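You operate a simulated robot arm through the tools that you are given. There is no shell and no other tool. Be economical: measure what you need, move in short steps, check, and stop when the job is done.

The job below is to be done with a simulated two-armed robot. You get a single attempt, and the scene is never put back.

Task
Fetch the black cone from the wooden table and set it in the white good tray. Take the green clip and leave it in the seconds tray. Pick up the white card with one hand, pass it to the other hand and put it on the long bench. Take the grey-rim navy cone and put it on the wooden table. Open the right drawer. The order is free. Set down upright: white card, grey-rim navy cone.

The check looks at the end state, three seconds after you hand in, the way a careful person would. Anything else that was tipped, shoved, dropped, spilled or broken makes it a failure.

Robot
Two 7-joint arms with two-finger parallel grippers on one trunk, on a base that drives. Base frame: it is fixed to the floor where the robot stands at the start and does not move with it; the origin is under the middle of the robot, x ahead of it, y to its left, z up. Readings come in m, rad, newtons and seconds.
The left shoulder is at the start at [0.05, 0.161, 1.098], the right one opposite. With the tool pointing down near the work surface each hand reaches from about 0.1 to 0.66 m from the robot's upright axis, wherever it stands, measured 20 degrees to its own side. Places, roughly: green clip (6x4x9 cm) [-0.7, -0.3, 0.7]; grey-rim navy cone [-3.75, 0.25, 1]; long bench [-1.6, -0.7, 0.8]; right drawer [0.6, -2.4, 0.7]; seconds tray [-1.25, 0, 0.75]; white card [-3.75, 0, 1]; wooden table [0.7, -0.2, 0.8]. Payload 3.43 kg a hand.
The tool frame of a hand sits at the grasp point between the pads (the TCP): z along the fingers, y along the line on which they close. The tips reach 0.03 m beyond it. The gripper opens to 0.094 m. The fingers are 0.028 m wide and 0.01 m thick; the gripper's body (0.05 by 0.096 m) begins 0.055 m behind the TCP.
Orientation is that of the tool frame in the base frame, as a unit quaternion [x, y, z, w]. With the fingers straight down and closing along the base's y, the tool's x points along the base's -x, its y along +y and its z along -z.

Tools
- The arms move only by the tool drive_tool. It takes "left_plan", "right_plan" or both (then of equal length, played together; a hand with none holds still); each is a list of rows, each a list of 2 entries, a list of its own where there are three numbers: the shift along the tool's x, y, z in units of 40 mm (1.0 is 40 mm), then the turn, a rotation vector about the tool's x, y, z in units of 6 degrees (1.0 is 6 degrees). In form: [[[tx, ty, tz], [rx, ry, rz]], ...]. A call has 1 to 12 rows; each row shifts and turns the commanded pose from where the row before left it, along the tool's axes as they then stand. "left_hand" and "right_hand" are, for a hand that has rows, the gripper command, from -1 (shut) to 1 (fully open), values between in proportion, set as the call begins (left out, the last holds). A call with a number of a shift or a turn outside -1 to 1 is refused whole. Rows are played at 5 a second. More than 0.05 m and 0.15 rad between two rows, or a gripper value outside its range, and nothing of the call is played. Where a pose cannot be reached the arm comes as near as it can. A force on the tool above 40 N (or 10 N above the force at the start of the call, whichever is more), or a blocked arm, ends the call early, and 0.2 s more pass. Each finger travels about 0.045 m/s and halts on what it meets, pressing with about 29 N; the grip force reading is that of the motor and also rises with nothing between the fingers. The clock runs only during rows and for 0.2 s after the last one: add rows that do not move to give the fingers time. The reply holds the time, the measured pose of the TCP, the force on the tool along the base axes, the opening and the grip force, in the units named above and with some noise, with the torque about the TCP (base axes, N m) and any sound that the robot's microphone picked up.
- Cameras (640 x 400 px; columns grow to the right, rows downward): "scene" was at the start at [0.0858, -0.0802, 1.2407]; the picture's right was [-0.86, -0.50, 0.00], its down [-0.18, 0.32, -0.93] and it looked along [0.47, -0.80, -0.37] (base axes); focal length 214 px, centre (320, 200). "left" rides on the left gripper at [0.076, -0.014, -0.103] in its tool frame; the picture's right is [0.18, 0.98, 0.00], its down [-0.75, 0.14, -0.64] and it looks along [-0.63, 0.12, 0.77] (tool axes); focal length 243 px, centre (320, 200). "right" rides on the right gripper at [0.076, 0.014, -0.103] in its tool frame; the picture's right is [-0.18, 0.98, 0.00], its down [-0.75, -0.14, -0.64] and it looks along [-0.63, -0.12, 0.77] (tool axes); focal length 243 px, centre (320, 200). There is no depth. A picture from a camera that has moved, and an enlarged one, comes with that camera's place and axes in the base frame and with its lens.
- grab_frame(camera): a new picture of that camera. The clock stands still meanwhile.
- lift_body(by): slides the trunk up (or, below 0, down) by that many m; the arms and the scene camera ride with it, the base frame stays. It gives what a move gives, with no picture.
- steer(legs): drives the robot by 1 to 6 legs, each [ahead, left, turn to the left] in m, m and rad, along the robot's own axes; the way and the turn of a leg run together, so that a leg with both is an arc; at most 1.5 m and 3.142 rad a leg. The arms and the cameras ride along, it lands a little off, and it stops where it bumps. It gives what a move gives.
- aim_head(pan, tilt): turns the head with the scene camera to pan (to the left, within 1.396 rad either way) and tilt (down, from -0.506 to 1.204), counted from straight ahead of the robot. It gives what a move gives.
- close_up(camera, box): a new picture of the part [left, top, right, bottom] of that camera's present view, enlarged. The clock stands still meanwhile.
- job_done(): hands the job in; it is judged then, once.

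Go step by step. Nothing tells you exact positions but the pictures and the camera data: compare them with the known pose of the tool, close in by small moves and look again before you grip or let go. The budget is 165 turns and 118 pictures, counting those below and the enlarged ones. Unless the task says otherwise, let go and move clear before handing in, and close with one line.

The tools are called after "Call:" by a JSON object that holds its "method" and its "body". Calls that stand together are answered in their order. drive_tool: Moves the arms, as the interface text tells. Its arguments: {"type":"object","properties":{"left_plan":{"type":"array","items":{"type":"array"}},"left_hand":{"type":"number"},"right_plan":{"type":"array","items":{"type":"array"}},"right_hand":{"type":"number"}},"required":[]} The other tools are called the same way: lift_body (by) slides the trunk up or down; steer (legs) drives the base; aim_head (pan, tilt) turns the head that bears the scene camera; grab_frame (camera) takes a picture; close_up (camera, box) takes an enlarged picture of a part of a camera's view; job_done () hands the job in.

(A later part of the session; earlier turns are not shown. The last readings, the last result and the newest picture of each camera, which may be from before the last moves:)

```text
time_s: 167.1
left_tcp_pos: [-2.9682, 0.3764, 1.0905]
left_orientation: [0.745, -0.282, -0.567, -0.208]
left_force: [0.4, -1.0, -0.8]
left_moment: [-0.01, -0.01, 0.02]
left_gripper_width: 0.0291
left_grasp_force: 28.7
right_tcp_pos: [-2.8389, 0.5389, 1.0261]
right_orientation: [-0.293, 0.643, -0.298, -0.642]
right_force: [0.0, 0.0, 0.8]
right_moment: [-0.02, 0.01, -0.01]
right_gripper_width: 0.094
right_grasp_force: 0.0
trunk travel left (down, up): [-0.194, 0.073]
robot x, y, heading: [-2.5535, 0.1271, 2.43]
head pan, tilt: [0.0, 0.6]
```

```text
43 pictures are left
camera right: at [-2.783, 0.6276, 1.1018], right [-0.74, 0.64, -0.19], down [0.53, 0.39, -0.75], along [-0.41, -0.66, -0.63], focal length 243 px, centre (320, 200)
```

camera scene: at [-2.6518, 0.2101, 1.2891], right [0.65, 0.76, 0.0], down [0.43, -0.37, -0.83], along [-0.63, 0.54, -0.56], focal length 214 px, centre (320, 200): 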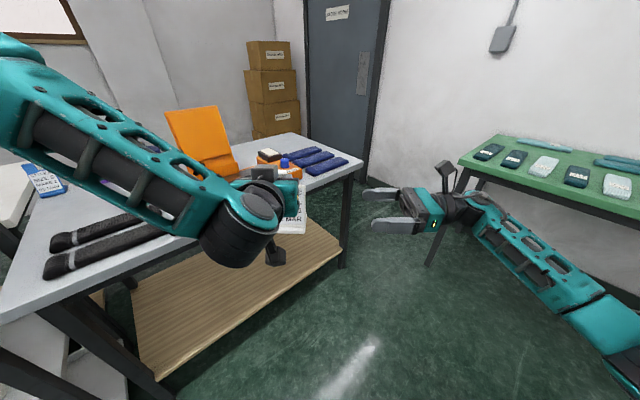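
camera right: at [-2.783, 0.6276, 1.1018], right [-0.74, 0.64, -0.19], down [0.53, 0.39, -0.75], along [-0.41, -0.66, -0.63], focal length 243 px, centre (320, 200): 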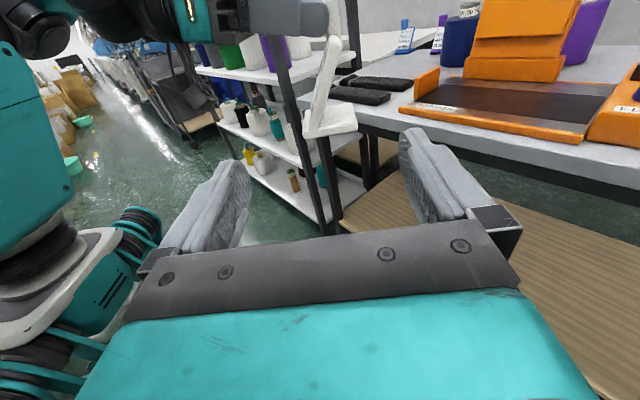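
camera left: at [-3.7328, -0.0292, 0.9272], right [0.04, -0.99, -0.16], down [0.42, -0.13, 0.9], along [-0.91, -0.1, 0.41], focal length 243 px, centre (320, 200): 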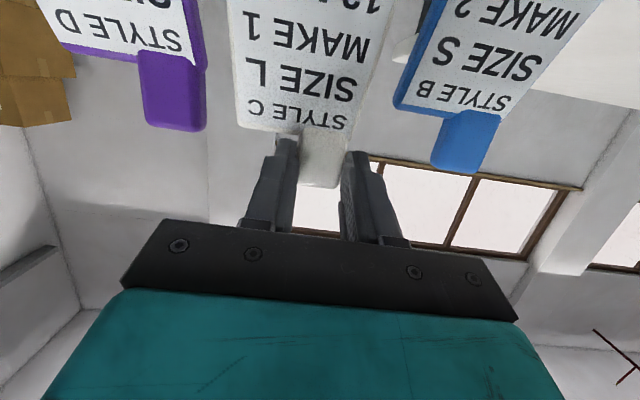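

From the right hand's camera the card leans back by about 20° on its foot, and the hand axis points at its middle. I'll roll the hand 20° to match, lower 1 cm and advance, stopping short to check.

Call:
{"method": "drive_tool", "body": {"right_plan": [[[0, 0, 0], [0, 0, 0.83]], [[0, 0, 0], [0, 0, 0.83]], [[0, 0, 0], [0, 0, 0.83]], [[0, 0, 0], [0, 0, 0.83]], [[-0.235, 0.085, 0], [0, 0, 0]], [[0, 0, 0.8], [0, 0, 0]], [[0, 0, 0.8], [0, 0, 0]], [[0, 0, 0.8], [0, 0, 0]], [[0, 0, 0], [0, 0, 0]]], "right_hand": 0.4}}

Call:
{"method": "grab_frame", "body": {"camera": "right"}}

```text
time_s: 169.1
left_tcp_pos: [-2.9681, 0.3768, 1.0902]
left_orientation: [0.745, -0.282, -0.568, -0.209]
left_force: [-0.4, -0.1, -0.5]
left_moment: [0.0, 0.01, 0.02]
left_gripper_width: 0.0292
left_grasp_force: 28.9
right_tcp_pos: [-2.9019, 0.4657, 1.0138]
right_orientation: [-0.177, 0.684, -0.404, -0.581]
right_force: [0.2, 0.4, 0.5]
right_moment: [0.02, 0.03, 0.01]
right_gripper_width: 0.0657
right_grasp_force: 0.1
trunk travel left (down, up): [-0.194, 0.073]
robot x, y, heading: [-2.554, 0.1285, 2.434]
head pan, tilt: [0.0, 0.6]
```

```text
42 pictures are left
camera right: at [-2.8643, 0.571, 1.0813], right [-0.65, 0.56, -0.51], down [0.72, 0.23, -0.66], along [-0.25, -0.8, -0.55], focal length 243 px, centre (320, 200)
```

right: 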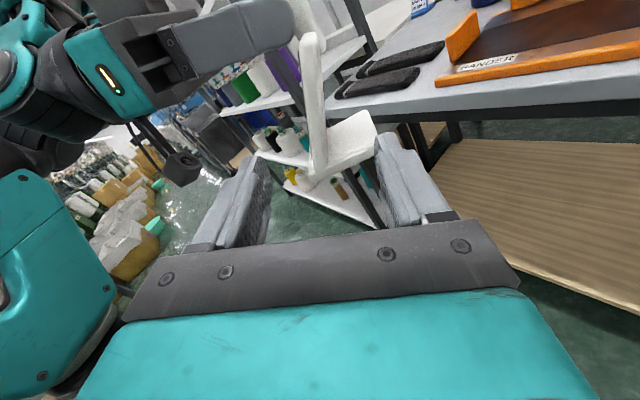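

The slab is now parallel to the fingers, but the forward finger would meet the card's foot. I'll raise 2.5 cm along the slab, narrow the opening to 4 cm, and advance.

Call:
{"method": "drive_tool", "body": {"right_plan": [[[0.6, -0.07, 0], [0, 0, 0]], [[0, 0, 0], [0, 0, 0]], [[0, 0, 0], [0, 0, 0]], [[0, 0, 0.6], [0, 0, 0]], [[0, 0, 0.6], [0, 0, 0]], [[0, 0, 0], [0, 0, 0]]], "right_hand": -0.15}}

Call:
{"method": "grab_frame", "body": {"camera": "right"}}

```text
time_s: 170.5
left_tcp_pos: [-2.9667, 0.3757, 1.0914]
left_orientation: [0.745, -0.282, -0.568, -0.208]
left_force: [0.4, -0.1, 0.4]
left_moment: [0.02, -0.03, -0.01]
left_gripper_width: 0.0291
left_grasp_force: 28.8
right_tcp_pos: [-2.9375, 0.4346, 1.0377]
right_orientation: [-0.177, 0.684, -0.404, -0.581]
right_force: [0.1, -0.4, -0.2]
right_moment: [0.0, -0.02, -0.01]
right_gripper_width: 0.0402
right_grasp_force: 0.0
trunk travel left (down, up): [-0.194, 0.073]
robot x, y, heading: [-2.5515, 0.1276, 2.431]
head pan, tilt: [0.0, 0.6]
```

```text
41 pictures are left
camera right: at [-2.8996, 0.5391, 1.1055], right [-0.65, 0.56, -0.51], down [0.72, 0.23, -0.66], along [-0.25, -0.8, -0.55], focal length 243 px, centre (320, 200)
```

right: 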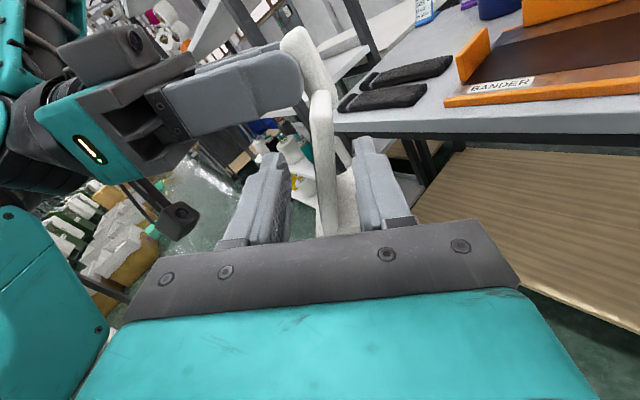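

The slab is between the fingers. I'll advance 2.8 cm more and close the right hand.

Call:
{"method": "drive_tool", "body": {"right_plan": [[[0, 0, 0.35], [0, 0, 0]], [[0, 0, 0.35], [0, 0, 0]], [[0, 0, 0], [0, 0, 0]]]}}

Call:
{"method": "drive_tool", "body": {"right_plan": [[[0, 0, 0], [0, 0, 0]], [[0, 0, 0], [0, 0, 0]], [[0, 0, 0], [0, 0, 0]], [[0, 0, 0], [0, 0, 0]], [[0, 0, 0], [0, 0, 0]]], "right_hand": -1}}

Call:
{"method": "grab_frame", "body": {"camera": "right"}}

```text
time_s: 171.3
left_tcp_pos: [-2.9677, 0.3758, 1.0912]
left_orientation: [0.745, -0.282, -0.568, -0.208]
left_force: [0.8, 0.5, -0.2]
left_moment: [-0.01, 0.0, -0.03]
left_gripper_width: 0.029
left_grasp_force: 28.6
right_tcp_pos: [-2.9536, 0.4109, 1.039]
right_orientation: [-0.177, 0.684, -0.403, -0.581]
right_force: [-0.4, 0.3, -0.8]
right_moment: [0.02, 0.01, -0.03]
right_gripper_width: 0.0401
right_grasp_force: 0.0
trunk travel left (down, up): [-0.194, 0.073]
robot x, y, heading: [-2.5536, 0.1268, 2.429]
head pan, tilt: [0.0, 0.6]
```

```text
time_s: 172.5
left_tcp_pos: [-2.9663, 0.3767, 1.0907]
left_orientation: [0.744, -0.284, -0.567, -0.21]
left_force: [19.4, -13.3, 7.4]
left_moment: [0.01, -0.58, -0.46]
left_gripper_width: 0.0292
left_grasp_force: 28.9
right_tcp_pos: [-2.9544, 0.4126, 1.0381]
right_orientation: [-0.173, 0.685, -0.402, -0.582]
right_force: [-19.5, 14.5, -7.0]
right_moment: [-0.49, -0.53, -0.4]
right_gripper_width: 0.0182
right_grasp_force: 29.0
trunk travel left (down, up): [-0.194, 0.073]
robot x, y, heading: [-2.5528, 0.129, 2.43]
head pan, tilt: [0.0, 0.6]
```

```text
40 pictures are left
camera right: at [-2.9177, 0.5173, 1.1045], right [-0.65, 0.56, -0.52], down [0.72, 0.22, -0.66], along [-0.25, -0.8, -0.55], focal length 243 px, centre (320, 200)
```

right: 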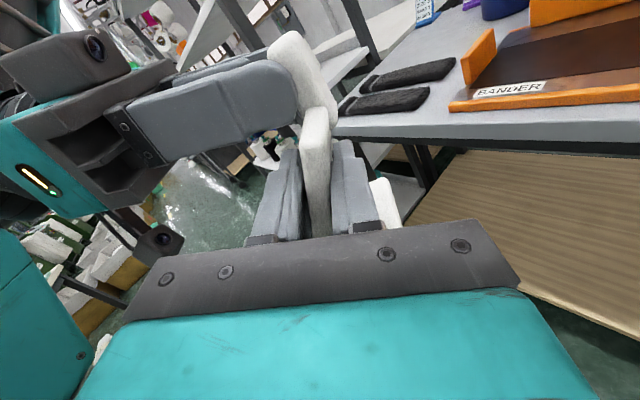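

The right hand holds the card (18 mm). I'll open the left hand moderately and withdraw it backward.

Call:
{"method": "drive_tool", "body": {"left_plan": [[[0, 0, 0], [0, 0, 0]], [[0, 0, 0], [0, 0, 0]], [[0, 0, 0], [0, 0, 0]], [[0, 0, 0], [0, 0, 0]]], "left_hand": 0.3}}

Call:
{"method": "drive_tool", "body": {"left_plan": [[[0, 0, -0.4], [0, 0, 0]], [[0, 0, -0.8], [0, 0, 0]], [[0, 0.3, -0.9], [0, 0, 0]], [[0, 0.6, -0.9], [0, 0, 0]], [[0, 0.9, -0.5], [0, 0, 0]], [[0, 0.9, 0], [0, 0, 0]], [[0, 0.9, 0], [0, 0, 0]]]}}

Call:
{"method": "grab_frame", "body": {"camera": "scene"}}

```text
time_s: 173.5
left_tcp_pos: [-2.967, 0.3763, 1.0905]
left_orientation: [0.745, -0.282, -0.568, -0.209]
left_force: [7.0, -20.8, 10.5]
left_moment: [-0.01, -0.18, -0.28]
left_gripper_width: 0.0549
left_grasp_force: 0.1
right_tcp_pos: [-2.9547, 0.4135, 1.0365]
right_orientation: [-0.175, 0.686, -0.403, -0.58]
right_force: [-6.6, 21.2, -10.5]
right_moment: [-0.68, -0.36, -0.21]
right_gripper_width: 0.0183
right_grasp_force: 28.7
trunk travel left (down, up): [-0.194, 0.073]
robot x, y, heading: [-2.5539, 0.129, 2.427]
head pan, tilt: [0.0, 0.6]
```

```text
time_s: 175.1
left_tcp_pos: [-2.9927, 0.2963, 1.142]
left_orientation: [0.745, -0.284, -0.566, -0.209]
left_force: [0.2, 1.2, -0.3]
left_moment: [0.01, 0.03, -0.07]
left_gripper_width: 0.061
left_grasp_force: 0.0
left hand out of reach, approached as far as the arm can: row 3, 4, 5, 6, 7
right_tcp_pos: [-2.9546, 0.4104, 1.0382]
right_orientation: [-0.177, 0.684, -0.404, -0.581]
right_force: [0.6, 0.8, -0.7]
right_moment: [-0.03, -0.01, -0.02]
right_gripper_width: 0.0157
right_grasp_force: 28.9
trunk travel left (down, up): [-0.194, 0.073]
robot x, y, heading: [-2.5578, 0.1228, 2.436]
head pan, tilt: [0.0, 0.6]
```

```text
39 pictures are left
camera scene: at [-2.6521, 0.2094, 1.2891], right [0.65, 0.76, 0.0], down [0.43, -0.37, -0.83], along [-0.63, 0.54, -0.56], focal length 214 px, centre (320, 200)
```

scene: 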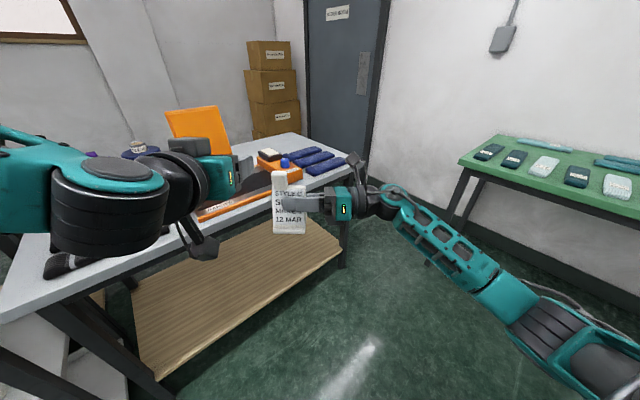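

The handover worked: the right hand holds the card. Zooming to check its orientation.

Call:
{"method": "close_up", "body": {"camera": "scene", "box": [224, 150, 416, 270]}}

Call:
{"method": "grab_frame", "body": {"camera": "right"}}

```text
3.33 times, centred on (320, 210) of scene
camera zoom: at [-2.6521, 0.2094, 1.2891], right [0.65, 0.76, 0.0], down [0.43, -0.37, -0.83], along [-0.63, 0.54, -0.56], focal length 715 px, centre (320, 167)
```

zoom: 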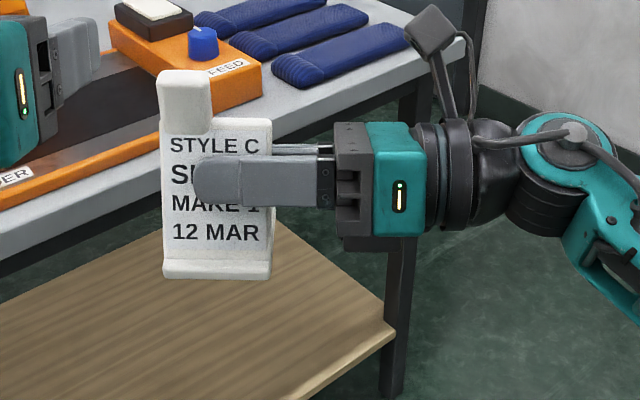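

```text
37 pictures are left
camera right: at [-2.9177, 0.515, 1.1055], right [-0.65, 0.56, -0.51], down [0.72, 0.23, -0.66], along [-0.25, -0.8, -0.55], focal length 243 px, centre (320, 200)
```

right: 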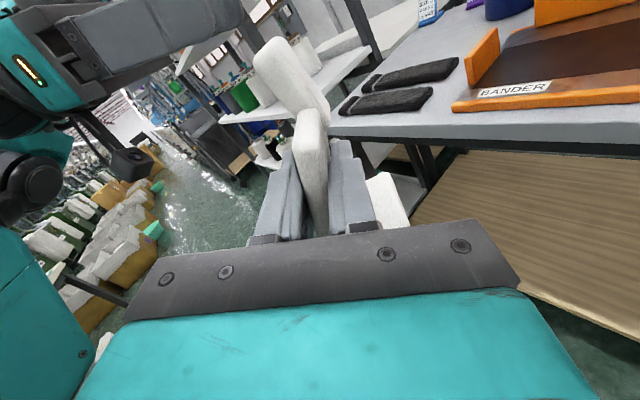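

Call:
{"method": "close_up", "body": {"camera": "right", "box": [240, 20, 432, 250]}}

```text
1.74 times, centred on (336, 135) of right
camera zoom: at [-2.9177, 0.515, 1.1055], right [-0.65, 0.56, -0.51], down [0.72, 0.23, -0.66], along [-0.25, -0.8, -0.55], focal length 422 px, centre (292, 313)
```

zoom: 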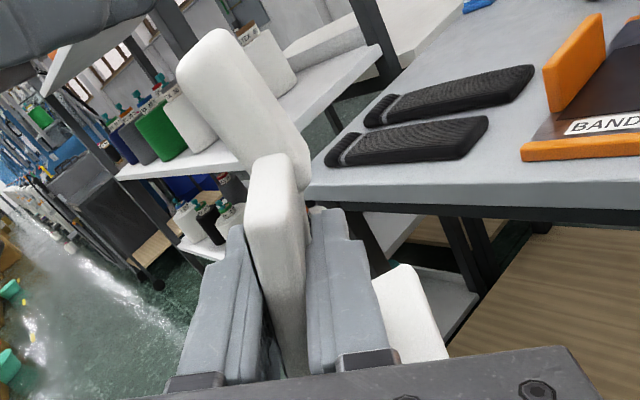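

The card is firmly held. I'll raise, shift slightly away from the bench, and turn right to face the long bench.

Call:
{"method": "lift_body", "body": {"by": 0.06}}

Call:
{"method": "steer", "body": {"legs": [[0.09, 0.077, 0], [0, 0, -1.4]]}}

Call:
{"method": "aim_head", "body": {"pan": -0.9, "tilt": 0.55}}

Call:
{"method": "grab_frame", "body": {"camera": "scene"}}

```text
time_s: 176.1
left_tcp_pos: [-2.9911, 0.2969, 1.2019]
left_orientation: [0.745, -0.283, -0.567, -0.208]
left_force: [0.5, 0.3, -0.6]
left_moment: [-0.04, -0.02, -0.01]
left_gripper_width: 0.0613
left_grasp_force: 0.1
right_tcp_pos: [-2.9548, 0.411, 1.0988]
right_orientation: [-0.177, 0.684, -0.403, -0.581]
right_force: [-0.4, 0.8, 0.1]
right_moment: [0.06, -0.01, -0.04]
right_gripper_width: 0.0157
right_grasp_force: 29.2
trunk travel left (down, up): [-0.254, 0.013]
robot x, y, heading: [-2.5551, 0.1263, 2.431]
head pan, tilt: [0.0, 0.6]
```

```text
time_s: 180.7
left_tcp_pos: [-2.5798, 0.5885, 1.2037]
left_orientation: [-0.389, 0.696, 0.3, 0.524]
left_force: [-1.0, 1.0, -0.5]
left_moment: [0.03, 0.02, 0.02]
left_gripper_width: 0.061
left_grasp_force: 0.1
right_tcp_pos: [-2.4611, 0.5714, 1.0972]
right_orientation: [-0.303, -0.638, -0.063, 0.705]
right_force: [-0.5, -0.2, -0.6]
right_moment: [-0.02, 0.04, -0.02]
right_gripper_width: 0.0157
right_grasp_force: 28.9
trunk travel left (down, up): [-0.254, 0.013]
robot x, y, heading: [-2.6701, 0.1269, 1.036]
head pan, tilt: [0.0, 0.6]
```

```text
time_s: 181.9
left_tcp_pos: [-2.5796, 0.5884, 1.2031]
left_orientation: [-0.39, 0.695, 0.301, 0.523]
left_force: [-0.2, 0.0, -0.1]
left_moment: [0.02, 0.02, 0.0]
left_gripper_width: 0.0609
left_grasp_force: 0.1
right_tcp_pos: [-2.4609, 0.5714, 1.0964]
right_orientation: [-0.303, -0.638, -0.064, 0.705]
right_force: [0.2, 0.4, -0.8]
right_moment: [0.0, 0.01, 0.04]
right_gripper_width: 0.0157
right_grasp_force: 28.7
trunk travel left (down, up): [-0.254, 0.013]
robot x, y, heading: [-2.6728, 0.1262, 1.039]
head pan, tilt: [-0.901, 0.55]
```

```text
35 pictures are left
camera scene: at [-2.5633, 0.1737, 1.3536], right [0.14, -0.99, 0.0], down [-0.52, -0.07, -0.85], along [0.84, 0.12, -0.52], focal length 214 px, centre (320, 200)
```

scene: 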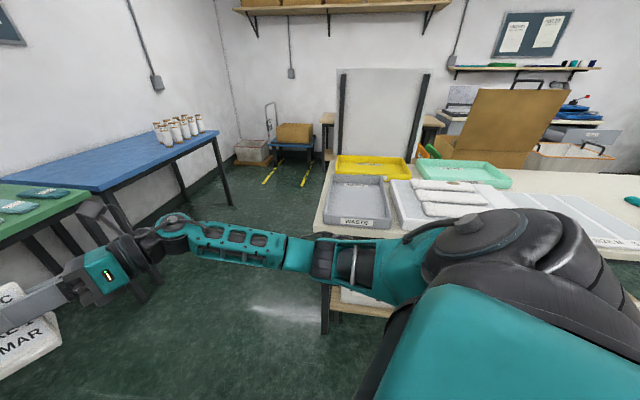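

I see the long bench with WASTE, yellow and green trays and white cloths. Zooming in to find free space and read the labels.

Call:
{"method": "close_up", "body": {"camera": "scene", "box": [310, 130, 640, 280]}}

```text
1.94 times, centred on (475, 205) of scene
camera zoom: at [-2.5633, 0.1737, 1.3536], right [0.14, -0.99, 0.0], down [-0.52, -0.07, -0.85], along [0.84, 0.12, -0.52], focal length 416 px, centre (19, 190)
```

zoom: 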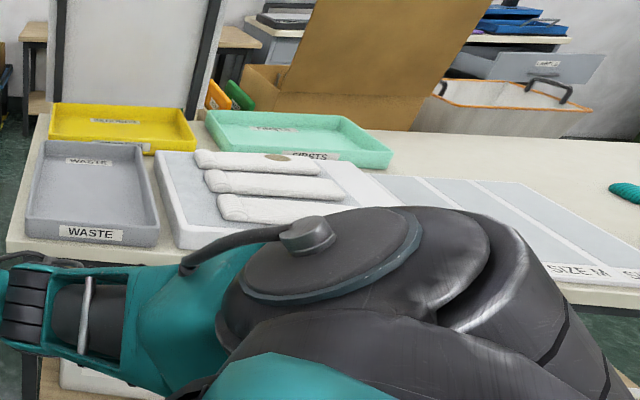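

The yellow tray is presumably SECONDS. For the card I'd rather use free bench space further south; I'll turn to face the bench and strafe along it.

Call:
{"method": "steer", "body": {"legs": [[0, 0, -1.037], [0, -1.2, 0]]}}

Call:
{"method": "aim_head", "body": {"pan": 0, "tilt": 0.6}}

Call:
{"method": "grab_frame", "body": {"camera": "scene"}}

```text
time_s: 190.7
left_tcp_pos: [-2.2213, -0.9431, 1.2029]
left_orientation: [0.004, 0.797, 0.003, 0.604]
left_force: [-0.5, -0.7, 0.3]
left_moment: [-0.03, 0.01, 0.01]
left_gripper_width: 0.0613
left_grasp_force: 0.0
right_tcp_pos: [-2.1745, -1.0528, 1.0978]
right_orientation: [-0.578, -0.407, -0.402, 0.583]
right_force: [-1.2, -0.4, 0.0]
right_moment: [-0.04, -0.01, 0.02]
right_gripper_width: 0.0157
right_grasp_force: 29.1
trunk travel left (down, up): [-0.254, 0.013]
robot x, y, heading: [-2.6605, -1.103, 0.009]
head pan, tilt: [-0.901, 0.55]
```

```text
time_s: 191.9
left_tcp_pos: [-2.2208, -0.9435, 1.2021]
left_orientation: [0.005, 0.797, 0.003, 0.604]
left_force: [-0.2, -0.5, 0.7]
left_moment: [0.0, -0.01, 0.02]
left_gripper_width: 0.0609
left_grasp_force: 0.1
right_tcp_pos: [-2.1743, -1.0524, 1.0978]
right_orientation: [-0.578, -0.406, -0.402, 0.582]
right_force: [-0.2, 0.5, 0.0]
right_moment: [-0.01, 0.0, 0.0]
right_gripper_width: 0.0158
right_grasp_force: 28.9
trunk travel left (down, up): [-0.254, 0.013]
robot x, y, heading: [-2.6627, -1.1004, 0.007]
head pan, tilt: [0.0, 0.6]
```

```text
33 pictures are left
camera scene: at [-2.5364, -1.101, 1.3491], right [0.0, -1.0, 0.0], down [-0.56, 0.0, -0.83], along [0.83, 0.0, -0.56], focal length 214 px, centre (320, 200)
```

scene: 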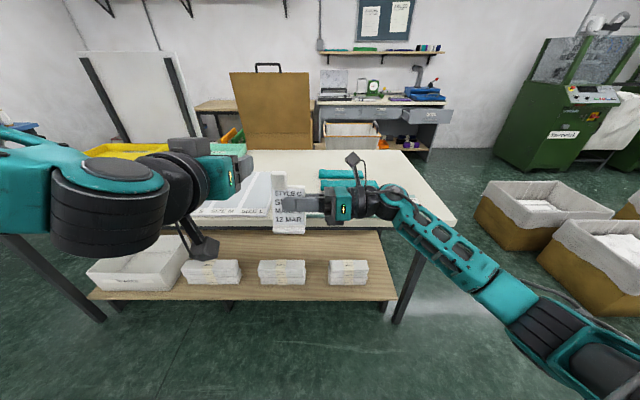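

There's free bench space at the south end around (−1.7, −1.45). I'll drive so the card is over it.

Call:
{"method": "steer", "body": {"legs": [[0, -0.4, 0], [0.42, 0, 0]]}}

Call:
{"method": "grab_frame", "body": {"camera": "scene"}}

Call:
{"method": "grab_frame", "body": {"camera": "right"}}

```text
time_s: 196.6
left_tcp_pos: [-1.7949, -1.3445, 1.2028]
left_orientation: [0.007, 0.797, 0.001, 0.604]
left_force: [-0.3, 0.6, 0.5]
left_moment: [-0.02, 0.02, -0.02]
left_gripper_width: 0.0612
left_grasp_force: 0.1
right_tcp_pos: [-1.7496, -1.4537, 1.0977]
right_orientation: [0.581, 0.403, 0.406, -0.58]
right_force: [0.5, -0.3, -0.7]
right_moment: [0.03, -0.01, -0.01]
right_gripper_width: 0.0157
right_grasp_force: 29.1
trunk travel left (down, up): [-0.254, 0.013]
robot x, y, heading: [-2.2391, -1.4975, -0.002]
head pan, tilt: [0.0, 0.6]
```

```text
32 pictures are left
camera scene: at [-2.1122, -1.4997, 1.349], right [0.0, -1.0, 0.0], down [-0.57, 0.0, -0.82], along [0.82, 0.0, -0.57], focal length 214 px, centre (320, 200)
```

scene: 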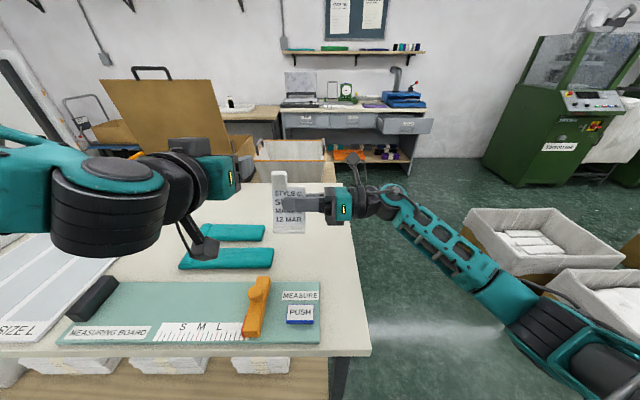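

```text
31 pictures are left
camera right: at [-1.71, -1.5568, 1.1651], right [0.86, 0.0, -0.51], down [-0.4, -0.64, -0.66], along [-0.33, 0.77, -0.55], focal length 243 px, centre (320, 200)
```

right: 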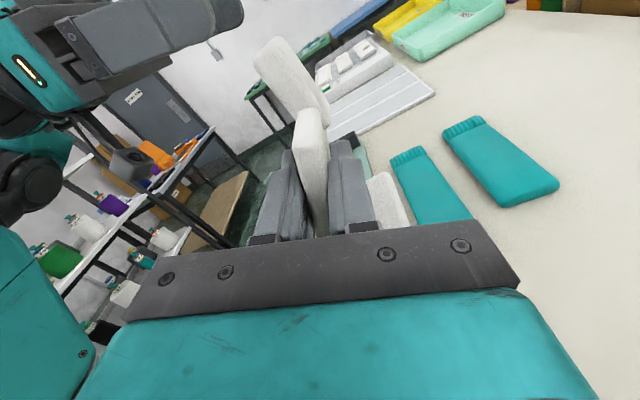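

There's a measuring board in front, two teal cloths, and free space behind the board near the right end. I'll move the card forward to about (−1.65, −1.46), add 5° of roll to level the foot, and lower the trunk partway.

Call:
{"method": "drive_tool", "body": {"right_plan": [[[0.27, 0.74, 0], [0, 0, 0]], [[0.27, 0.74, 0], [0, 0, 0]], [[0.27, 0.74, 0], [0, 0, 0]], [[0, 0, -0.2], [0, 0, 0.83]], [[0, 0, 0], [0, 0, 0]]]}}

Call:
{"method": "lift_body", "body": {"by": -0.17}}

Call:
{"method": "close_up", "body": {"camera": "scene", "box": [224, 170, 416, 290]}}

Call:
{"method": "grab_frame", "body": {"camera": "left"}}

```text
time_s: 197.8
left_tcp_pos: [-1.7952, -1.3441, 1.202]
left_orientation: [0.007, 0.797, 0.001, 0.605]
left_force: [-0.1, -0.8, 0.2]
left_moment: [-0.03, 0.01, -0.01]
left_gripper_width: 0.0613
left_grasp_force: 0.0
right_tcp_pos: [-1.6557, -1.461, 1.0982]
right_orientation: [-0.597, -0.377, -0.379, 0.598]
right_force: [0.0, -0.3, -0.5]
right_moment: [0.0, 0.0, 0.01]
right_gripper_width: 0.0159
right_grasp_force: 29.1
trunk travel left (down, up): [-0.254, 0.013]
robot x, y, heading: [-2.241, -1.4946, -0.002]
head pan, tilt: [0.0, 0.6]
```

```text
time_s: 199.7
left_tcp_pos: [-1.7954, -1.3448, 1.0321]
left_orientation: [0.007, 0.797, 0.001, 0.604]
left_force: [-0.4, 0.1, 0.0]
left_moment: [0.0, 0.01, 0.02]
left_gripper_width: 0.0609
left_grasp_force: 0.1
right_tcp_pos: [-1.6569, -1.4627, 0.9289]
right_orientation: [0.597, 0.377, 0.38, -0.597]
right_force: [-0.1, -0.6, 0.2]
right_moment: [-0.01, -0.03, 0.02]
right_gripper_width: 0.0159
right_grasp_force: 28.8
trunk travel left (down, up): [-0.084, 0.183]
robot x, y, heading: [-2.2435, -1.5015, -0.002]
head pan, tilt: [0.0, 0.6]
```

```text
3.33 times, centred on (320, 230) of scene
camera zoom: at [-2.1128, -1.4997, 1.1792], right [0.0, -1.0, 0.0], down [-0.56, 0.0, -0.83], along [0.83, 0.0, -0.56], focal length 715 px, centre (320, 100)
```

zoom: 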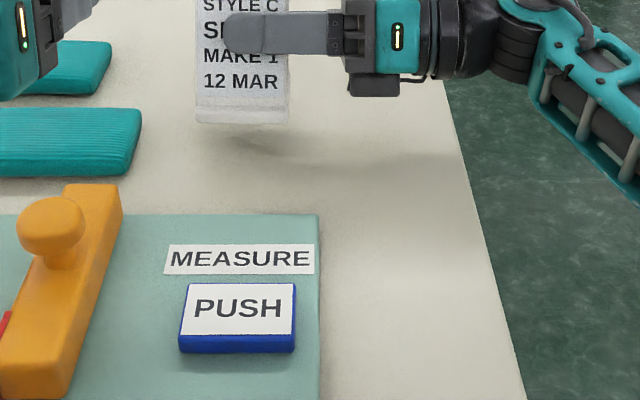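

```text
29 pictures are left
camera left: at [-1.9149, -1.3568, 0.9858], right [-0.04, 0.99, -0.17], down [-0.41, 0.14, 0.9], along [0.91, 0.11, 0.4], focal length 243 px, centre (320, 200)
```

left: 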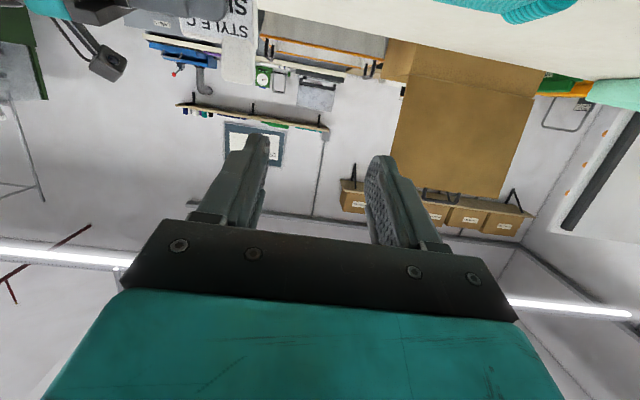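

The card is a few centimetres above the bench. I'll lower in small steps watching the force.

Call:
{"method": "drive_tool", "body": {"right_plan": [[[-0.227, 0.106, 0], [0, 0, 0]], [[-0.227, 0.106, 0], [0, 0, 0]], [[-0.113, 0.053, 0], [0, 0, 0]], [[0, 0, 0], [0, 0, 0]]]}}

Call:
{"method": "drive_tool", "body": {"right_plan": [[[-0.113, 0.053, 0], [0, 0, 0]], [[0, 0, 0], [0, 0, 0]]]}}

Call:
{"method": "close_up", "body": {"camera": "scene", "box": [256, 180, 384, 260]}}

```text
time_s: 200.7
left_tcp_pos: [-1.7958, -1.3443, 1.0319]
left_orientation: [0.007, 0.797, 0.001, 0.604]
left_force: [-0.9, 0.3, -0.3]
left_moment: [0.01, 0.0, -0.01]
left_gripper_width: 0.0609
left_grasp_force: 0.0
right_tcp_pos: [-1.6556, -1.4625, 0.9039]
right_orientation: [-0.597, -0.378, -0.379, 0.597]
right_force: [0.5, -0.4, -0.8]
right_moment: [-0.03, 0.02, -0.03]
right_gripper_width: 0.0162
right_grasp_force: 29.1
trunk travel left (down, up): [-0.084, 0.183]
robot x, y, heading: [-2.2425, -1.5032, -0.003]
head pan, tilt: [0.0, 0.6]
```

```text
time_s: 201.3
left_tcp_pos: [-1.7965, -1.3446, 1.0325]
left_orientation: [0.007, 0.797, 0.001, 0.604]
left_force: [-0.1, -0.4, -0.4]
left_moment: [-0.03, 0.01, 0.02]
left_gripper_width: 0.061
left_grasp_force: 0.0
right_tcp_pos: [-1.6555, -1.4627, 0.8987]
right_orientation: [-0.597, -0.378, -0.379, 0.597]
right_force: [-0.7, 0.8, -0.3]
right_moment: [-0.05, 0.01, 0.02]
right_gripper_width: 0.0158
right_grasp_force: 28.7
trunk travel left (down, up): [-0.084, 0.183]
robot x, y, heading: [-2.2407, -1.4985, -0.001]
head pan, tilt: [0.0, 0.6]
```

```text
5.00 times, centred on (320, 220) of scene
camera zoom: at [-2.1128, -1.4997, 1.1791], right [0.0, -1.0, 0.0], down [-0.56, 0.0, -0.83], along [0.83, 0.0, -0.56], focal length 1072 px, centre (320, 100)
```

zoom: 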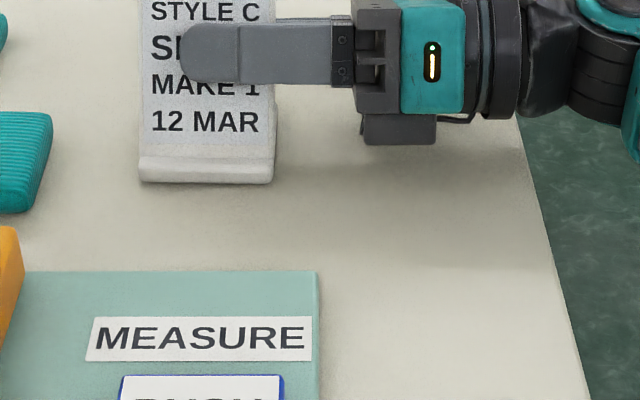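

Call:
{"method": "drive_tool", "body": {"right_plan": [[[-0.113, 0.053, 0], [0, 0, 0]], [[0, 0, 0], [0, 0, 0]]]}}

Call:
{"method": "drive_tool", "body": {"right_plan": [[[-0.068, 0.032, 0], [0, 0, 0]], [[0, 0, 0], [0, 0, 0]]]}}

Call:
{"method": "drive_tool", "body": {"right_plan": [[[-0.068, 0.032, 0], [0, 0, 0]], [[0, 0, 0], [0, 0, 0]]]}}

Call:
{"method": "drive_tool", "body": {"right_plan": [[[-0.068, 0.032, 0], [0, 0, 0]], [[0, 0, 0], [0, 0, 0]]]}}

```text
time_s: 201.9
left_tcp_pos: [-1.7955, -1.345, 1.0331]
left_orientation: [0.007, 0.796, 0.002, 0.605]
left_force: [0.4, 0.4, 0.6]
left_moment: [0.0, 0.0, -0.03]
left_gripper_width: 0.0613
left_grasp_force: 0.0
right_tcp_pos: [-1.6548, -1.4622, 0.8999]
right_orientation: [-0.594, -0.378, -0.381, 0.599]
right_force: [2.0, -1.9, 16.5]
right_moment: [-0.43, -0.01, 0.04]
right_gripper_width: 0.0159
right_grasp_force: 29.2
trunk travel left (down, up): [-0.084, 0.183]
robot x, y, heading: [-2.2386, -1.4986, 0.001]
head pan, tilt: [0.0, 0.6]
```

```text
time_s: 202.5
left_tcp_pos: [-1.7968, -1.3433, 1.0336]
left_orientation: [0.008, 0.796, 0.001, 0.605]
left_force: [-0.4, 0.4, 0.3]
left_moment: [0.01, 0.0, 0.03]
left_gripper_width: 0.0612
left_grasp_force: 0.1
right_tcp_pos: [-1.6563, -1.4625, 0.8971]
right_orientation: [-0.593, -0.379, -0.382, 0.599]
right_force: [3.8, 1.4, 26.5]
right_moment: [-0.39, 0.03, -0.05]
right_gripper_width: 0.0157
right_grasp_force: 29.5
trunk travel left (down, up): [-0.084, 0.183]
robot x, y, heading: [-2.2402, -1.5031, -0.003]
head pan, tilt: [0.0, 0.6]
```

```text
time_s: 203.1
left_tcp_pos: [-1.7981, -1.345, 1.0332]
left_orientation: [0.008, 0.796, 0.0, 0.605]
left_force: [0.5, -0.6, -0.9]
left_moment: [0.02, -0.02, 0.01]
left_gripper_width: 0.061
left_grasp_force: 0.1
right_tcp_pos: [-1.6573, -1.4616, 0.8944]
right_orientation: [-0.593, -0.379, -0.383, 0.599]
right_force: [-0.9, 1.8, 28.4]
right_moment: [-0.4, 0.09, -0.06]
right_gripper_width: 0.0157
right_grasp_force: 29.4
trunk travel left (down, up): [-0.084, 0.183]
robot x, y, heading: [-2.2394, -1.4953, -0.006]
head pan, tilt: [0.0, 0.6]
```

```text
time_s: 203.7
left_tcp_pos: [-1.7984, -1.3443, 1.035]
left_orientation: [0.007, 0.796, 0.002, 0.606]
left_force: [-0.3, 0.3, -1.1]
left_moment: [0.02, 0.02, -0.01]
left_gripper_width: 0.0609
left_grasp_force: 0.1
right_tcp_pos: [-1.6581, -1.4618, 0.8934]
right_orientation: [-0.592, -0.379, -0.384, 0.599]
right_force: [-4.8, 0.5, 31.4]
right_moment: [-0.36, 0.19, -0.1]
right_gripper_width: 0.0155
right_grasp_force: 29.0
trunk travel left (down, up): [-0.084, 0.183]
robot x, y, heading: [-2.2388, -1.4991, -0.002]
head pan, tilt: [0.0, 0.6]
```

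Contact is firm and the card has settled. I'll ease 3 mm, open slightly, and look before withdrawing.

Call:
{"method": "drive_tool", "body": {"right_plan": [[[0.068, -0.032, 0], [0, 0, 0]], [[0, 0, 0], [0, 0, 0]]]}}

Call:
{"method": "drive_tool", "body": {"right_plan": [[[0, 0, 0], [0, 0, 0]], [[0, 0, 0], [0, 0, 0]], [[0, 0, 0], [0, 0, 0]]], "right_hand": -0.2}}

Call:
{"method": "grab_frame", "body": {"camera": "right"}}

```text
time_s: 204.3
left_tcp_pos: [-1.7969, -1.3451, 1.0331]
left_orientation: [0.007, 0.796, 0.002, 0.606]
left_force: [-0.2, -0.5, 0.5]
left_moment: [0.0, -0.01, -0.02]
left_gripper_width: 0.0613
left_grasp_force: 0.0
right_tcp_pos: [-1.6572, -1.4614, 0.8923]
right_orientation: [-0.594, -0.378, -0.382, 0.598]
right_force: [-5.1, 1.1, 25.6]
right_moment: [-0.1, 0.08, -0.11]
right_gripper_width: 0.016
right_grasp_force: 29.3
trunk travel left (down, up): [-0.084, 0.183]
robot x, y, heading: [-2.2397, -1.5029, -0.007]
head pan, tilt: [0.0, 0.6]
```

```text
time_s: 205.1
left_tcp_pos: [-1.7982, -1.3439, 1.0329]
left_orientation: [0.006, 0.796, 0.002, 0.605]
left_force: [-0.1, -0.5, -0.1]
left_moment: [0.0, 0.0, 0.0]
left_gripper_width: 0.0614
left_grasp_force: 0.1
right_tcp_pos: [-1.6561, -1.4631, 0.8887]
right_orientation: [0.597, 0.379, 0.38, -0.597]
right_force: [-6.2, -3.5, 13.1]
right_moment: [-1.29, 0.44, -0.57]
right_gripper_width: 0.0377
right_grasp_force: 0.1
trunk travel left (down, up): [-0.084, 0.183]
robot x, y, heading: [-2.2422, -1.5017, -0.005]
head pan, tilt: [0.0, 0.6]
```

```text
27 pictures are left
camera right: at [-1.6114, -1.565, 0.952], right [0.81, 0.0, -0.59], down [-0.45, -0.64, -0.62], along [-0.37, 0.77, -0.52], focal length 243 px, centre (320, 200)
```

right: 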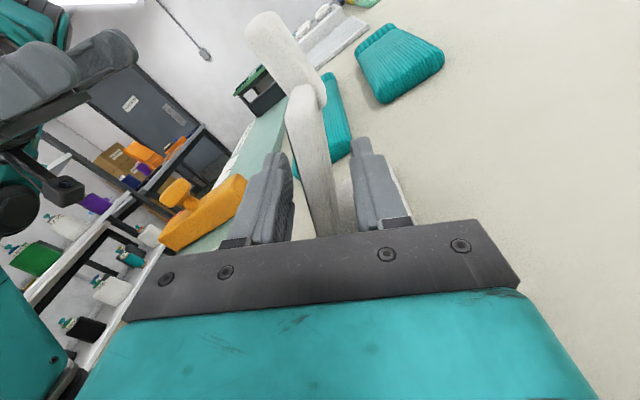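

The card stands free between the fingers; the forward finger rests on its foot. I'll raise 8 mm and then slide the hand out to the right.

Call:
{"method": "drive_tool", "body": {"right_plan": [[[0.1, -0.045, 0], [0, 0, 0]], [[0.1, -0.045, 0], [0, 0, 0]], [[0, 0, 0], [0, 0, 0]]]}}

Call:
{"method": "grab_frame", "body": {"camera": "right"}}

```text
time_s: 205.9
left_tcp_pos: [-1.7948, -1.3445, 1.0316]
left_orientation: [0.007, 0.797, 0.001, 0.604]
left_force: [-0.4, -1.2, 0.6]
left_moment: [-0.01, -0.02, 0.01]
left_gripper_width: 0.0612
left_grasp_force: 0.0
right_tcp_pos: [-1.6558, -1.4627, 0.8962]
right_orientation: [0.598, 0.377, 0.379, -0.597]
right_force: [-0.8, -0.8, -0.1]
right_moment: [0.0, -0.01, 0.0]
right_gripper_width: 0.0376
right_grasp_force: 0.0
trunk travel left (down, up): [-0.084, 0.183]
robot x, y, heading: [-2.238, -1.5027, -0.003]
head pan, tilt: [0.0, 0.6]
```

```text
26 pictures are left
camera right: at [-1.6099, -1.5648, 0.9592], right [0.81, 0.0, -0.59], down [-0.45, -0.64, -0.62], along [-0.38, 0.77, -0.52], focal length 243 px, centre (320, 200)
```

right: 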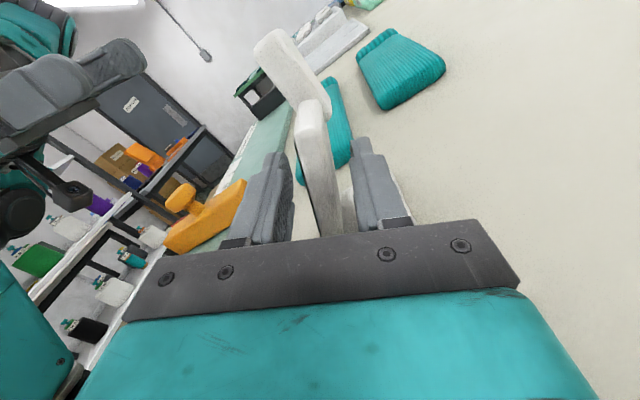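

No contact now. I'll slide the hand out to the right and check the card.

Call:
{"method": "drive_tool", "body": {"right_plan": [[[0, 0, -0.5], [0, 0, 0]], [[0, 0, -0.8], [0, 0, 0]], [[0, 0, -0.8], [0, 0, 0]], [[0, 0, -0.8], [0, 0, 0]], [[0.8, -0.35, -0.2], [0, 0, 0]], [[0.8, -0.35, 0], [0, 0, 0]], [[0.8, -0.35, 0], [0, 0, 0]]]}}

Call:
{"method": "close_up", "body": {"camera": "scene", "box": [224, 150, 416, 270]}}

```text
time_s: 207.5
left_tcp_pos: [-1.7958, -1.3449, 1.0324]
left_orientation: [0.007, 0.797, 0.001, 0.604]
left_force: [0.0, 0.4, 0.1]
left_moment: [0.04, -0.01, 0.0]
left_gripper_width: 0.0612
left_grasp_force: 0.0
right_tcp_pos: [-1.6533, -1.5892, 1.0016]
right_orientation: [-0.597, -0.378, -0.379, 0.598]
right_force: [0.4, 0.0, 0.6]
right_moment: [0.0, -0.04, 0.0]
right_gripper_width: 0.0379
right_grasp_force: 0.1
trunk travel left (down, up): [-0.084, 0.183]
robot x, y, heading: [-2.2423, -1.5007, -0.004]
head pan, tilt: [0.0, 0.6]
```

```text
3.33 times, centred on (320, 210) of scene
camera zoom: at [-2.1129, -1.4996, 1.1791], right [0.0, -1.0, 0.0], down [-0.56, 0.0, -0.83], along [0.83, 0.0, -0.56], focal length 715 px, centre (320, 167)
```

zoom: 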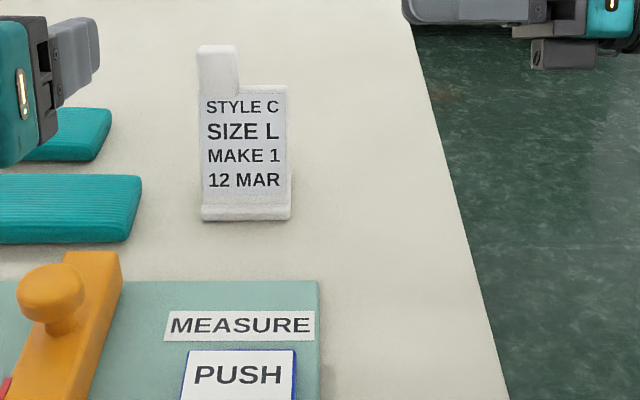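

The card stands upright on the long bench. Next I back away, restore the right hand to fingers-down and tuck it, ready for the navy cone with the left hand.

Call:
{"method": "steer", "body": {"legs": [[-0.36, 0, 0]]}}

Call:
{"method": "drive_tool", "body": {"right_plan": [[[0, 0, -0.9], [0, 0, -0.83]], [[0, 0, -0.9], [0, 0, -0.83]], [[0, 0, -0.9], [0, 0, -0.83]], [[0, 0, -0.9], [0, 0, -0.83]], [[0, 0, -0.9], [0, 0, -0.83]], [[0, 0, 0], [0.77, -0.77, -0.77]], [[0, 0, 0], [0.77, -0.77, -0.77]], [[0, 0, 0], [0.77, -0.77, -0.77]], [[0, 0, 0], [0.77, -0.77, -0.77]], [[0, 0, 0], [0.77, -0.77, -0.77]], [[0, 0, 0], [0.77, -0.77, -0.77]], [[0, 0, 0], [0.77, -0.77, -0.77]]], "right_hand": 1}}

Call:
{"method": "drive_tool", "body": {"right_plan": [[[0, 0, 0], [0.77, -0.77, -0.77]], [[0, 0, 0], [0.77, -0.77, -0.77]], [[0, 0, 0], [0.77, -0.77, -0.77]], [[0, 0, 0], [0.77, -0.77, -0.77]], [[0, 0, 0], [0.77, -0.77, -0.77]], [[0, 0, 0], [0.77, -0.77, -0.77]], [[0, 0, 0], [0.77, -0.77, -0.77]], [[0, 0, 0], [0.77, -0.77, -0.77]], [[1, 0, 0], [0, 0, 0]], [[1, 0, 0], [0, 0, 0]], [[1, 0, 0], [0, 0, 0]], [[1, 0, 0], [0, 0, 0]]]}}

```text
time_s: 209.9
left_tcp_pos: [-2.1587, -1.3446, 1.0313]
left_orientation: [0.009, 0.797, 0.0, 0.604]
left_force: [0.2, 0.1, -0.1]
left_moment: [0.04, 0.04, 0.02]
left_gripper_width: 0.0612
left_grasp_force: 0.1
right_tcp_pos: [-2.0192, -1.5905, 1.0011]
right_orientation: [0.599, 0.375, 0.381, -0.597]
right_force: [0.6, 0.0, 0.4]
right_moment: [0.05, -0.02, -0.02]
right_gripper_width: 0.0372
right_grasp_force: 0.0
trunk travel left (down, up): [-0.084, 0.183]
robot x, y, heading: [-2.6035, -1.4948, -0.01]
head pan, tilt: [0.0, 0.6]
```

```text
time_s: 212.5
left_tcp_pos: [-2.1587, -1.3448, 1.0327]
left_orientation: [0.009, 0.797, -0.001, 0.604]
left_force: [-0.4, 0.5, 0.4]
left_moment: [0.0, 0.05, 0.02]
left_gripper_width: 0.061
left_grasp_force: 0.0
right_tcp_pos: [-2.0535, -1.7458, 1.0042]
right_orientation: [0.322, 0.824, 0.325, -0.335]
right_force: [0.3, -0.1, 0.6]
right_moment: [-0.03, -0.02, -0.01]
right_gripper_width: 0.094
right_grasp_force: 0.0
right hand out of reach, approached as far as the arm can: row 7, 8, 9, 10, 11
trunk travel left (down, up): [-0.084, 0.183]
robot x, y, heading: [-2.604, -1.4972, -0.01]
head pan, tilt: [0.0, 0.6]
```

```text
time_s: 215.1
left_tcp_pos: [-2.1594, -1.3448, 1.0319]
left_orientation: [0.01, 0.797, -0.001, 0.604]
left_force: [-1.1, -0.3, 0.3]
left_moment: [0.03, -0.01, -0.01]
left_gripper_width: 0.0611
left_grasp_force: 0.0
right_tcp_pos: [-2.2133, -1.7448, 1.0144]
right_orientation: [0.018, 0.999, 0.027, -0.032]
right_force: [-0.1, -0.1, -0.5]
right_moment: [0.0, -0.01, -0.02]
right_gripper_width: 0.0941
right_grasp_force: 0.1
trunk travel left (down, up): [-0.084, 0.183]
robot x, y, heading: [-2.6062, -1.4979, -0.014]
head pan, tilt: [0.0, 0.6]
```

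I'll raise the trunk, set the left hand to 60° tilt, go north and turn to face the navy cone's table.

Call:
{"method": "lift_body", "body": {"by": 0.1}}

Call:
{"method": "drive_tool", "body": {"left_plan": [[[0, 0, 0], [0, 0.83, 0]], [[0, 0, 0], [0, 0.83, 0]], [[0, 0, 0], [0, 0.83, 0]], [[0, 0, 0], [0, 0, 0]]], "left_hand": 1}}

Call:
{"method": "steer", "body": {"legs": [[0, 1.0, 0.01], [0, 0.88, 0], [0, 0, 3.141]]}}

Call:
{"method": "grab_frame", "body": {"camera": "scene"}}

```text
time_s: 216.4
left_tcp_pos: [-2.1588, -1.3451, 1.1324]
left_orientation: [0.009, 0.797, 0.0, 0.604]
left_force: [-0.2, 0.0, 0.3]
left_moment: [-0.01, 0.03, 0.02]
left_gripper_width: 0.061
left_grasp_force: 0.0
right_tcp_pos: [-2.2122, -1.7434, 1.1134]
right_orientation: [0.018, 0.999, 0.029, -0.033]
right_force: [-0.5, 0.0, -0.6]
right_moment: [0.01, 0.0, -0.02]
right_gripper_width: 0.0939
right_grasp_force: 0.1
trunk travel left (down, up): [-0.184, 0.083]
robot x, y, heading: [-2.6014, -1.4982, -0.008]
head pan, tilt: [0.0, 0.6]
```

```text
time_s: 217.4
left_tcp_pos: [-2.159, -1.3454, 1.1323]
left_orientation: [0.009, 0.869, 0.0, 0.495]
left_force: [0.3, 0.1, 0.6]
left_moment: [0.0, 0.0, -0.01]
left_gripper_width: 0.094
left_grasp_force: 0.2
right_tcp_pos: [-2.2125, -1.7426, 1.1133]
right_orientation: [0.018, 0.999, 0.028, -0.032]
right_force: [0.0, 0.2, 0.6]
right_moment: [-0.02, -0.02, -0.02]
right_gripper_width: 0.094
right_grasp_force: 0.1
trunk travel left (down, up): [-0.184, 0.083]
robot x, y, heading: [-2.6038, -1.4956, -0.011]
head pan, tilt: [0.0, 0.6]
```

```text
time_s: 234.3
left_tcp_pos: [-3.0653, 0.2576, 1.1329]
left_orientation: [0.869, -0.007, -0.495, 0.002]
left_force: [1.1, 0.2, 0.1]
left_moment: [-0.03, -0.01, -0.01]
left_gripper_width: 0.0939
left_grasp_force: 0.1
right_tcp_pos: [-3.0135, 0.6559, 1.1146]
right_orientation: [0.999, -0.016, 0.033, 0.029]
right_force: [0.2, 1.5, -0.8]
right_moment: [0.0, -0.01, 0.01]
right_gripper_width: 0.0943
right_grasp_force: 0.1
trunk travel left (down, up): [-0.184, 0.083]
robot x, y, heading: [-2.6226, 0.4117, 3.14]
head pan, tilt: [0.0, 0.6]
```

```text
24 pictures are left
camera scene: at [-2.7505, 0.4131, 1.2791], right [0.0, 1.0, 0.0], down [0.56, 0.0, -0.83], along [-0.83, 0.0, -0.56], focal length 214 px, centre (320, 200)
```

scene: 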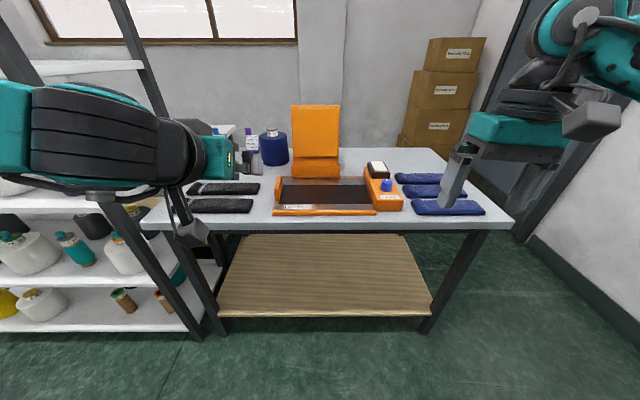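

The cone is ahead at (−3.74, 0.20). I'll extend the left arm in line with it at z≈1.13, then drive in most of the way.

Call:
{"method": "drive_tool", "body": {"left_plan": [[[-0.51, 0.18, 0.86], [0, 0, 0]], [[-0.51, 0.18, 0.86], [0, 0, 0]], [[-0.51, 0.18, 0.86], [0, 0, 0]], [[-0.51, 0.18, 0.86], [0, 0, 0]], [[-0.51, 0.18, 0.86], [0, 0, 0]], [[-0.51, 0.18, 0.86], [0, 0, 0]], [[-0.51, 0.18, 0.86], [0, 0, 0]], [[-0.51, 0.18, 0.86], [0, 0, 0]], [[0, 0, 0], [0, 0, 0]]], "left_hand": 0.8}}

Call:
{"method": "steer", "body": {"legs": [[0.29, 0, 0]]}}

Call:
{"method": "grab_frame", "body": {"camera": "left"}}

Call:
{"method": "close_up", "body": {"camera": "scene", "box": [192, 60, 384, 180]}}

```text
time_s: 236.3
left_tcp_pos: [-3.3846, 0.2032, 1.1333]
left_orientation: [0.869, -0.008, -0.495, 0.001]
left_force: [0.4, -0.5, -0.3]
left_moment: [0.01, -0.01, -0.03]
left_gripper_width: 0.0846
left_grasp_force: 0.1
right_tcp_pos: [-3.0143, 0.6546, 1.1126]
right_orientation: [0.999, -0.015, 0.032, 0.029]
right_force: [-0.4, 0.1, -0.2]
right_moment: [-0.02, 0.02, 0.0]
right_gripper_width: 0.0938
right_grasp_force: 0.1
trunk travel left (down, up): [-0.184, 0.083]
robot x, y, heading: [-2.6199, 0.4099, 3.137]
head pan, tilt: [0.0, 0.6]
```

```text
time_s: 238.2
left_tcp_pos: [-3.6763, 0.2125, 1.1316]
left_orientation: [0.869, -0.01, -0.496, 0.001]
left_force: [0.6, 0.9, 0.0]
left_moment: [0.0, 0.03, -0.01]
left_gripper_width: 0.0844
left_grasp_force: 0.0
right_tcp_pos: [-3.301, 0.6611, 1.1142]
right_orientation: [0.999, -0.019, 0.034, 0.029]
right_force: [-0.2, -0.7, -0.9]
right_moment: [-0.03, -0.01, -0.01]
right_gripper_width: 0.0941
right_grasp_force: 0.0
trunk travel left (down, up): [-0.184, 0.083]
robot x, y, heading: [-2.9067, 0.4146, 3.128]
head pan, tilt: [0.0, 0.6]
```

```text
23 pictures are left
camera left: at [-3.5484, 0.2239, 1.1176], right [0.08, -0.99, -0.15], down [0.17, -0.13, 0.98], along [-0.98, -0.1, 0.15], focal length 243 px, centre (320, 200)
```

left: 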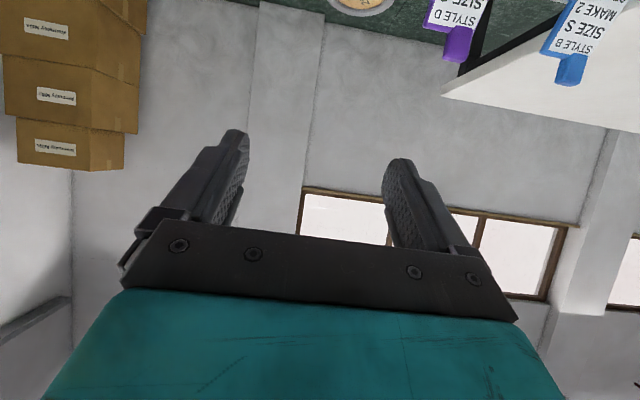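

```text
3.33 times, centred on (288, 120) of scene
camera zoom: at [-3.0385, 0.4165, 1.279], right [0.01, 1.0, 0.0], down [0.57, -0.01, -0.82], along [-0.82, 0.01, -0.57], focal length 715 px, centre (427, 467)
```

zoom: 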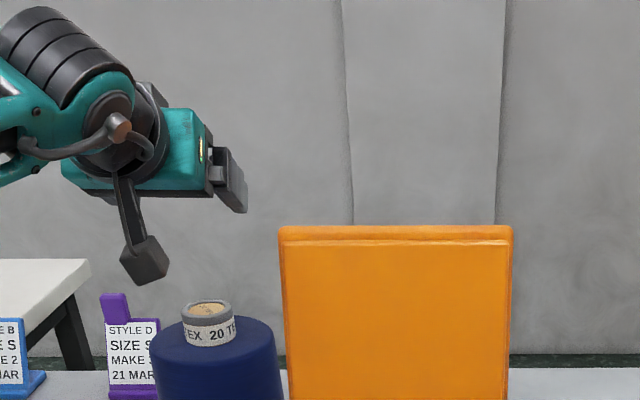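

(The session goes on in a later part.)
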